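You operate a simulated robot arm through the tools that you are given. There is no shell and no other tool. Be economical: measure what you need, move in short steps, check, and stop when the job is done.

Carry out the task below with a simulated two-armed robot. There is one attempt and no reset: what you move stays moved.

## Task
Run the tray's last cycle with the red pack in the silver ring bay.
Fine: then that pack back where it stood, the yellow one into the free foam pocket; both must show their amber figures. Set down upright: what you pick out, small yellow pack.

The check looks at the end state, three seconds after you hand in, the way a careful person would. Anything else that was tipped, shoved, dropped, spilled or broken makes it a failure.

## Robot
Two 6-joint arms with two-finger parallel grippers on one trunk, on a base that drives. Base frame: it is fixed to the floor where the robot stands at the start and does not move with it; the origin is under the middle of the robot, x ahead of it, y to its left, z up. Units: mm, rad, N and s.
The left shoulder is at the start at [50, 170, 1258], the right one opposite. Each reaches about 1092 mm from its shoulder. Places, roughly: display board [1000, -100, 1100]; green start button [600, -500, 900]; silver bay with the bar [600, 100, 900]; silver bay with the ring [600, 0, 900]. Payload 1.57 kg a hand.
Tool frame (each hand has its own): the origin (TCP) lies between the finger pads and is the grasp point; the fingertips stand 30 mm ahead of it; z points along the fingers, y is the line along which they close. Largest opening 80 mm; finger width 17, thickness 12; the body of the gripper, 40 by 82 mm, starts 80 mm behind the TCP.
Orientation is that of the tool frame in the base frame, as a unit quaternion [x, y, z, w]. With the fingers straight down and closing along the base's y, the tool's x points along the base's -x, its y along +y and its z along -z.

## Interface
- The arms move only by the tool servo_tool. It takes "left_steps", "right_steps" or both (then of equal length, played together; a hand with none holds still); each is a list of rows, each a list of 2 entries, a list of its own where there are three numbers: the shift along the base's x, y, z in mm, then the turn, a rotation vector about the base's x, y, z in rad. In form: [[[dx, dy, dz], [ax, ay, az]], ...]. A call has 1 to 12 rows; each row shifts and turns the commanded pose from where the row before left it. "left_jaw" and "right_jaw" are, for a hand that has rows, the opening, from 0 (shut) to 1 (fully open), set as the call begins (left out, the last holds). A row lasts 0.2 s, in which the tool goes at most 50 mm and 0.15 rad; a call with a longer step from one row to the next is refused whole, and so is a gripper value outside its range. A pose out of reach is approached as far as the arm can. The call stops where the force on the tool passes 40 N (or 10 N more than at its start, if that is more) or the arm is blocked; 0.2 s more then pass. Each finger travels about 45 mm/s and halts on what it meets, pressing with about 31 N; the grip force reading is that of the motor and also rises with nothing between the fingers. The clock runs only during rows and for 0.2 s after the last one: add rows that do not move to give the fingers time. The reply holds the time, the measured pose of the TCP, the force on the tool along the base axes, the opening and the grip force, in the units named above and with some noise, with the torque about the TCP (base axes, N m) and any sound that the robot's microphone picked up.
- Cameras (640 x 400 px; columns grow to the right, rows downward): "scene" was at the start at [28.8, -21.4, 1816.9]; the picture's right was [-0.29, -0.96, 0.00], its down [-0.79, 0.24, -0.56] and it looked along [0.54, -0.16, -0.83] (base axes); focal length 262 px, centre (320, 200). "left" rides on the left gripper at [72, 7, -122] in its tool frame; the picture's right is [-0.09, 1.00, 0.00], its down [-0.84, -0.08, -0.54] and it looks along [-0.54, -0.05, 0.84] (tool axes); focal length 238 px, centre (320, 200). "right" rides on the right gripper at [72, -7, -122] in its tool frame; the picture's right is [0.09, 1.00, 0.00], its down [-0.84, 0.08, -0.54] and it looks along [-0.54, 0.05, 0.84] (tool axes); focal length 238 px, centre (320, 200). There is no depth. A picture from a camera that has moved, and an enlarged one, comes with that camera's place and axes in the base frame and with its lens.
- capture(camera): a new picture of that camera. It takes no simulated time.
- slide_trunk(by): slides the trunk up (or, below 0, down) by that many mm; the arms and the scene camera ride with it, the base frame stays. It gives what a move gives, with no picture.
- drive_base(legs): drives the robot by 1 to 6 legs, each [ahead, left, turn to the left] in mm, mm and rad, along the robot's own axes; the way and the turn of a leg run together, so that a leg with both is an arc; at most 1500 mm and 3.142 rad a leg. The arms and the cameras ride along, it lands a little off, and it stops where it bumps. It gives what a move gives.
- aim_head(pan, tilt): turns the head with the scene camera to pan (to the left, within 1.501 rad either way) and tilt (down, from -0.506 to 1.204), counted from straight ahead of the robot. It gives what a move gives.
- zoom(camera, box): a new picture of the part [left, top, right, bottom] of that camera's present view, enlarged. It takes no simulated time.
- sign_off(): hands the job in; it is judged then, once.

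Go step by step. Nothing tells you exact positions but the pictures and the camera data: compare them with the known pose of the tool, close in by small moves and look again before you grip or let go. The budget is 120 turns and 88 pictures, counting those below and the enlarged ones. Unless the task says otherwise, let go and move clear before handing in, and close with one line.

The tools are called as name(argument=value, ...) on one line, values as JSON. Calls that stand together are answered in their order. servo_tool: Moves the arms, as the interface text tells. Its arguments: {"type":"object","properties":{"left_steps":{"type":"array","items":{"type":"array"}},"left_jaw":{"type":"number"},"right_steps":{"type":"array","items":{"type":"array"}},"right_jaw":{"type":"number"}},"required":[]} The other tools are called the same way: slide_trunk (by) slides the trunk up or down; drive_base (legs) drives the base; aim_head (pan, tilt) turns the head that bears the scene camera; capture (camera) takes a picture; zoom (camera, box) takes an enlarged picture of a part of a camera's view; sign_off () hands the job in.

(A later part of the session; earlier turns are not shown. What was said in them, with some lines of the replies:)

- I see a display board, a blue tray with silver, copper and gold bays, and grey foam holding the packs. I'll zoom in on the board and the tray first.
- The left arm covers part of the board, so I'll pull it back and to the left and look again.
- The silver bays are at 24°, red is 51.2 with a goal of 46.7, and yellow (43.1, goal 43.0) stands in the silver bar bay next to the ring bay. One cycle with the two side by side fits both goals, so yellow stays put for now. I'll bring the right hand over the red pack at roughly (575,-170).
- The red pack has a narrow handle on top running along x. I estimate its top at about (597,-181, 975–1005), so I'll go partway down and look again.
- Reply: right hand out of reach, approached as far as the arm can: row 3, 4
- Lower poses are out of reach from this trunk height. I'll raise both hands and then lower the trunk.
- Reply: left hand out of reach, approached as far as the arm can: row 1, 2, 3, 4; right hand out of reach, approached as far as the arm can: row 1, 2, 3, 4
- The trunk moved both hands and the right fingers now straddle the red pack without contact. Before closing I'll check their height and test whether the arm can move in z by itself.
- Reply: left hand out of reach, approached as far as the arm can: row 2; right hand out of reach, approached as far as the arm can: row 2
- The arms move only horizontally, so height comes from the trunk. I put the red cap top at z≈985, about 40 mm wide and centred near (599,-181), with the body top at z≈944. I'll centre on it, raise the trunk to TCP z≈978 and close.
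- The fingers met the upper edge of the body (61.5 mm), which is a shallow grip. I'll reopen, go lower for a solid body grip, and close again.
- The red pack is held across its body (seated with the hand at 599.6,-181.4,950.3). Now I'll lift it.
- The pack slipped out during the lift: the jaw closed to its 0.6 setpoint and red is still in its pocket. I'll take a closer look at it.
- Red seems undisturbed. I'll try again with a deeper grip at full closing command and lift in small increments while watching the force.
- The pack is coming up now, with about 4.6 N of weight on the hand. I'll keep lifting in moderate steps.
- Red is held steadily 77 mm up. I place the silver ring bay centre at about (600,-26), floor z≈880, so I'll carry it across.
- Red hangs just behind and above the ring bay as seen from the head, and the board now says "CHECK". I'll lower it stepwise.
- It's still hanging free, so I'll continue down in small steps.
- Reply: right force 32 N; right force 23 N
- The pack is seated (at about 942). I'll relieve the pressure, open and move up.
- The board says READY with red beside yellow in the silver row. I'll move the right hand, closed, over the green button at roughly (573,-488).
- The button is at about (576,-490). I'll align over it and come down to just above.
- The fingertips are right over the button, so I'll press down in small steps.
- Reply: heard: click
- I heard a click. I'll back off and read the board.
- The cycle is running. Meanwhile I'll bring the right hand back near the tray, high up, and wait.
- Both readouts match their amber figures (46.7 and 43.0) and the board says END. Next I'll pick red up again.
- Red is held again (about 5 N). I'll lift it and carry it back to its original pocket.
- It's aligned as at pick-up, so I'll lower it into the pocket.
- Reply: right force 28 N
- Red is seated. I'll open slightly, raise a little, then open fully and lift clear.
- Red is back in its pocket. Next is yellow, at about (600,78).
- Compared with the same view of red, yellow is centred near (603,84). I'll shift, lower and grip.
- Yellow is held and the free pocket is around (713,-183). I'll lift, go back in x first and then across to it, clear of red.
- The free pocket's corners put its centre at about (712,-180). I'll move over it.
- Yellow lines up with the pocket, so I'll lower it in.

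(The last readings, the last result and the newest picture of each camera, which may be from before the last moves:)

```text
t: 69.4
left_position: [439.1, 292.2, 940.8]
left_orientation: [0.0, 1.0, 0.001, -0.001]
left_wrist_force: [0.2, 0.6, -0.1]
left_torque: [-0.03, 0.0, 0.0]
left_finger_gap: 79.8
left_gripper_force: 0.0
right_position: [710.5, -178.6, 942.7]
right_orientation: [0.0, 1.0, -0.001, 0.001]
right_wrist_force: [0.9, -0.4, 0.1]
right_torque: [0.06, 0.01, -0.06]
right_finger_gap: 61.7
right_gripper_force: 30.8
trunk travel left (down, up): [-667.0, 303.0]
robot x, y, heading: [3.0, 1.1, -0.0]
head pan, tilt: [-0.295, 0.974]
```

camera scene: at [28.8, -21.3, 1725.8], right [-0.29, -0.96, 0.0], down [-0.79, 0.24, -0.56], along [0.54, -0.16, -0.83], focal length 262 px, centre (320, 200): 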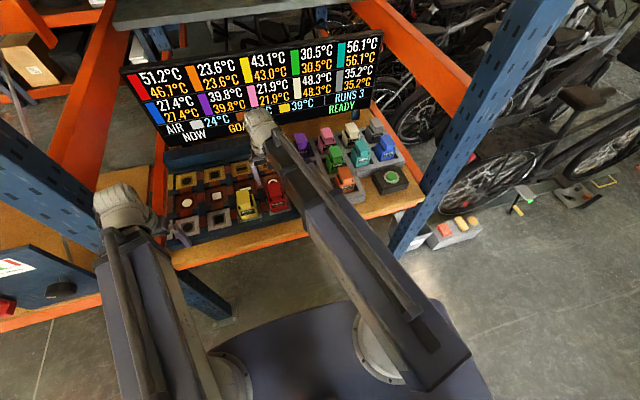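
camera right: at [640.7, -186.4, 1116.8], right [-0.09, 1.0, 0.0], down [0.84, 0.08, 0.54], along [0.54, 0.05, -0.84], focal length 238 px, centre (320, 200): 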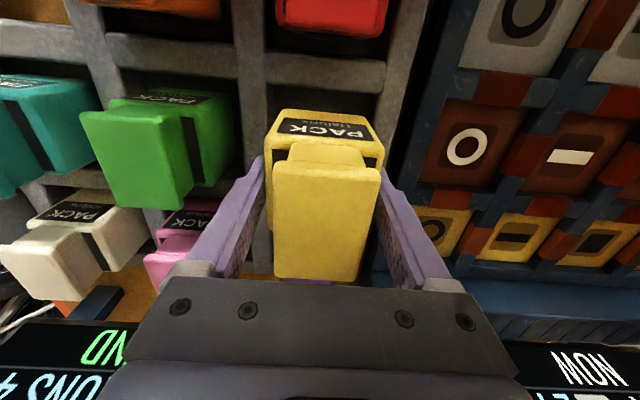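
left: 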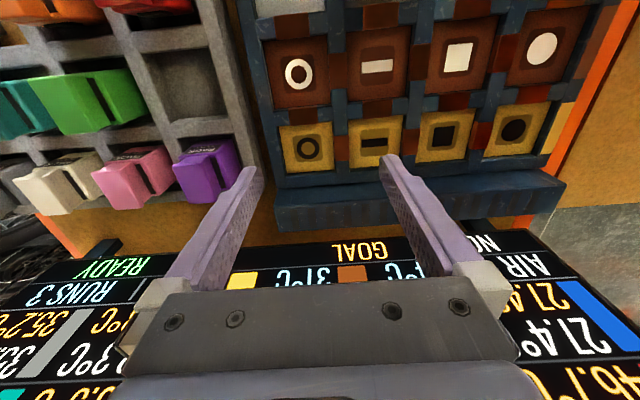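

Contact: yellow is resting in the pocket. I'll release the same way and lift clear.

servo_tool(right_steps=[[[0, 0, 0], [0, 0, 0]], [[0, 0, 0], [0, 0, 0]]], right_jaw=0.83)

slide_trunk(by=10)

servo_tool(right_steps=[[[0, 0, 0], [0, 0, 0]], [[0, 0, 0], [0, 0, 0]]], right_jaw=1.0)

slide_trunk(by=110)

servo_tool(right_steps=[[[-30, 0, 0], [0, 0, 0]], [[-30, -30, 0], [0, 0, 0]], [[-30, -40, 0], [0, 0, 0]], [[-30, -40, 0], [0, 0, 0]], [[-30, -40, 0], [0, 0, 0]], [[-30, -40, 0], [0, 0, 0]], [[0, -40, 0], [0, 0, 0]], [[0, -40, 0], [0, 0, 0]], [[0, 0, 0], [0, 0, 0]]])

capture(camera="scene")

zoom(camera="scene", box=[110, 30, 430, 230])

```text
t: 70.0
left_position: [439.9, 291.2, 942.6]
left_orientation: [0.0, 1.0, 0.0, -0.001]
left_wrist_force: [-0.1, 0.4, 0.1]
left_torque: [-0.03, -0.05, -0.01]
left_finger_gap: 79.9
left_gripper_force: 0.0
right_position: [711.2, -180.2, 941.4]
right_orientation: [0.0, 1.0, -0.001, 0.0]
right_wrist_force: [0.4, -2.6, 3.0]
right_torque: [-0.06, -0.03, -0.04]
right_finger_gap: 63.4
right_gripper_force: 0.0
trunk travel left (down, up): [-667.0, 303.0]
robot x, y, heading: [0.6, -0.6, -0.001]
head pan, tilt: [-0.295, 0.974]
```

```text
t: 70.6
left_position: [438.2, 291.6, 951.7]
left_orientation: [0.0, 1.0, 0.001, 0.0]
left_wrist_force: [0.6, 0.1, -0.4]
left_torque: [0.0, -0.03, 0.0]
left_finger_gap: 80.1
left_gripper_force: 0.1
right_position: [711.1, -179.1, 951.3]
right_orientation: [0.0, 1.0, 0.001, 0.001]
right_wrist_force: [1.2, -0.1, 0.7]
right_torque: [0.04, -0.01, 0.0]
right_finger_gap: 66.4
right_gripper_force: 0.1
trunk travel left (down, up): [-677.0, 293.0]
robot x, y, heading: [-3.4, 0.9, -0.003]
head pan, tilt: [-0.295, 0.974]
```

```text
t: 71.2
left_position: [439.4, 290.8, 952.1]
left_orientation: [0.0, 1.0, 0.0, -0.001]
left_wrist_force: [0.4, 0.0, -0.3]
left_torque: [-0.01, -0.02, -0.04]
left_finger_gap: 80.1
left_gripper_force: 0.1
right_position: [710.2, -179.8, 951.0]
right_orientation: [0.0, 1.0, 0.0, 0.0]
right_wrist_force: [0.0, 0.6, -1.1]
right_torque: [-0.03, -0.02, 0.03]
right_finger_gap: 80.0
right_gripper_force: 0.1
trunk travel left (down, up): [-677.0, 293.0]
robot x, y, heading: [-0.9, -0.6, 0.002]
head pan, tilt: [-0.295, 0.974]
```

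```text
t: 72.6
left_position: [439.4, 290.1, 1061.0]
left_orientation: [0.0, 1.0, 0.0, 0.0]
left_wrist_force: [-0.4, 0.0, -0.3]
left_torque: [0.02, 0.0, 0.01]
left_finger_gap: 80.1
left_gripper_force: 0.1
right_position: [709.6, -179.0, 1061.6]
right_orientation: [0.0, 1.0, 0.0, 0.0]
right_wrist_force: [-0.6, 0.0, -0.7]
right_torque: [0.03, -0.02, -0.05]
right_finger_gap: 80.0
right_gripper_force: 0.1
trunk travel left (down, up): [-787.0, 183.0]
robot x, y, heading: [1.3, -0.8, -0.002]
head pan, tilt: [-0.295, 0.974]
```

```text
t: 74.6
left_position: [440.1, 291.8, 1061.7]
left_orientation: [0.0, 1.0, 0.001, -0.001]
left_wrist_force: [0.2, -0.4, 0.2]
left_torque: [-0.04, 0.0, -0.05]
left_finger_gap: 79.9
left_gripper_force: 0.0
right_position: [531.8, -449.3, 1062.0]
right_orientation: [-0.001, 1.0, -0.001, 0.0]
right_wrist_force: [-0.3, 0.4, 0.0]
right_torque: [-0.03, -0.01, 0.01]
right_finger_gap: 80.1
right_gripper_force: 0.0
trunk travel left (down, up): [-787.0, 183.0]
robot x, y, heading: [3.2, -2.5, -0.006]
head pan, tilt: [-0.295, 0.974]
```

```text
36 pictures are left
camera scene: at [28.9, -20.8, 1730.9], right [-0.29, -0.96, 0.0], down [-0.79, 0.24, -0.56], along [0.54, -0.16, -0.83], focal length 262 px, centre (320, 200)
```

scene: 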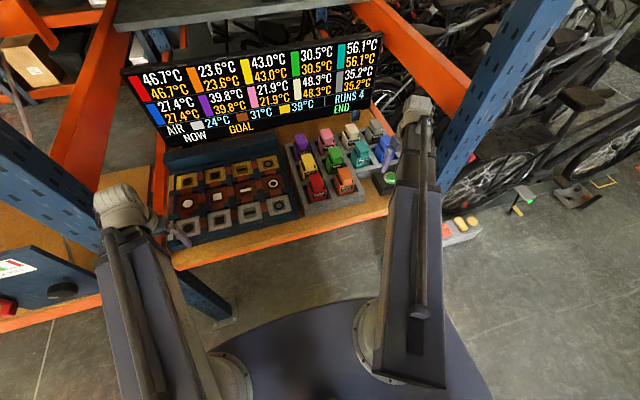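

```text
2.00 times, centred on (270, 130) of scene
camera zoom: at [28.9, -20.8, 1730.9], right [-0.29, -0.96, 0.0], down [-0.79, 0.24, -0.56], along [0.54, -0.16, -0.83], focal length 524 px, centre (420, 340)
```

zoom: 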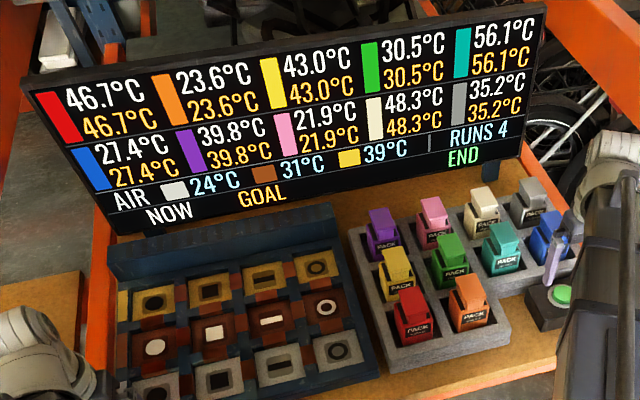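

Red and yellow both stand upright in the foam, every readout matches its amber figure, and the hands are clear. I'm handing in.

sign_off()

```text
The job is handed in.
```

I ran the last cycle with red in the silver ring bay. Red is back in its own pocket at 46.7 °C, and yellow is upright in the free foam pocket at 43.0 °C; both match their amber figures. My first grip on red slipped before it left its pocket, and nothing else looked moved in the last picture.
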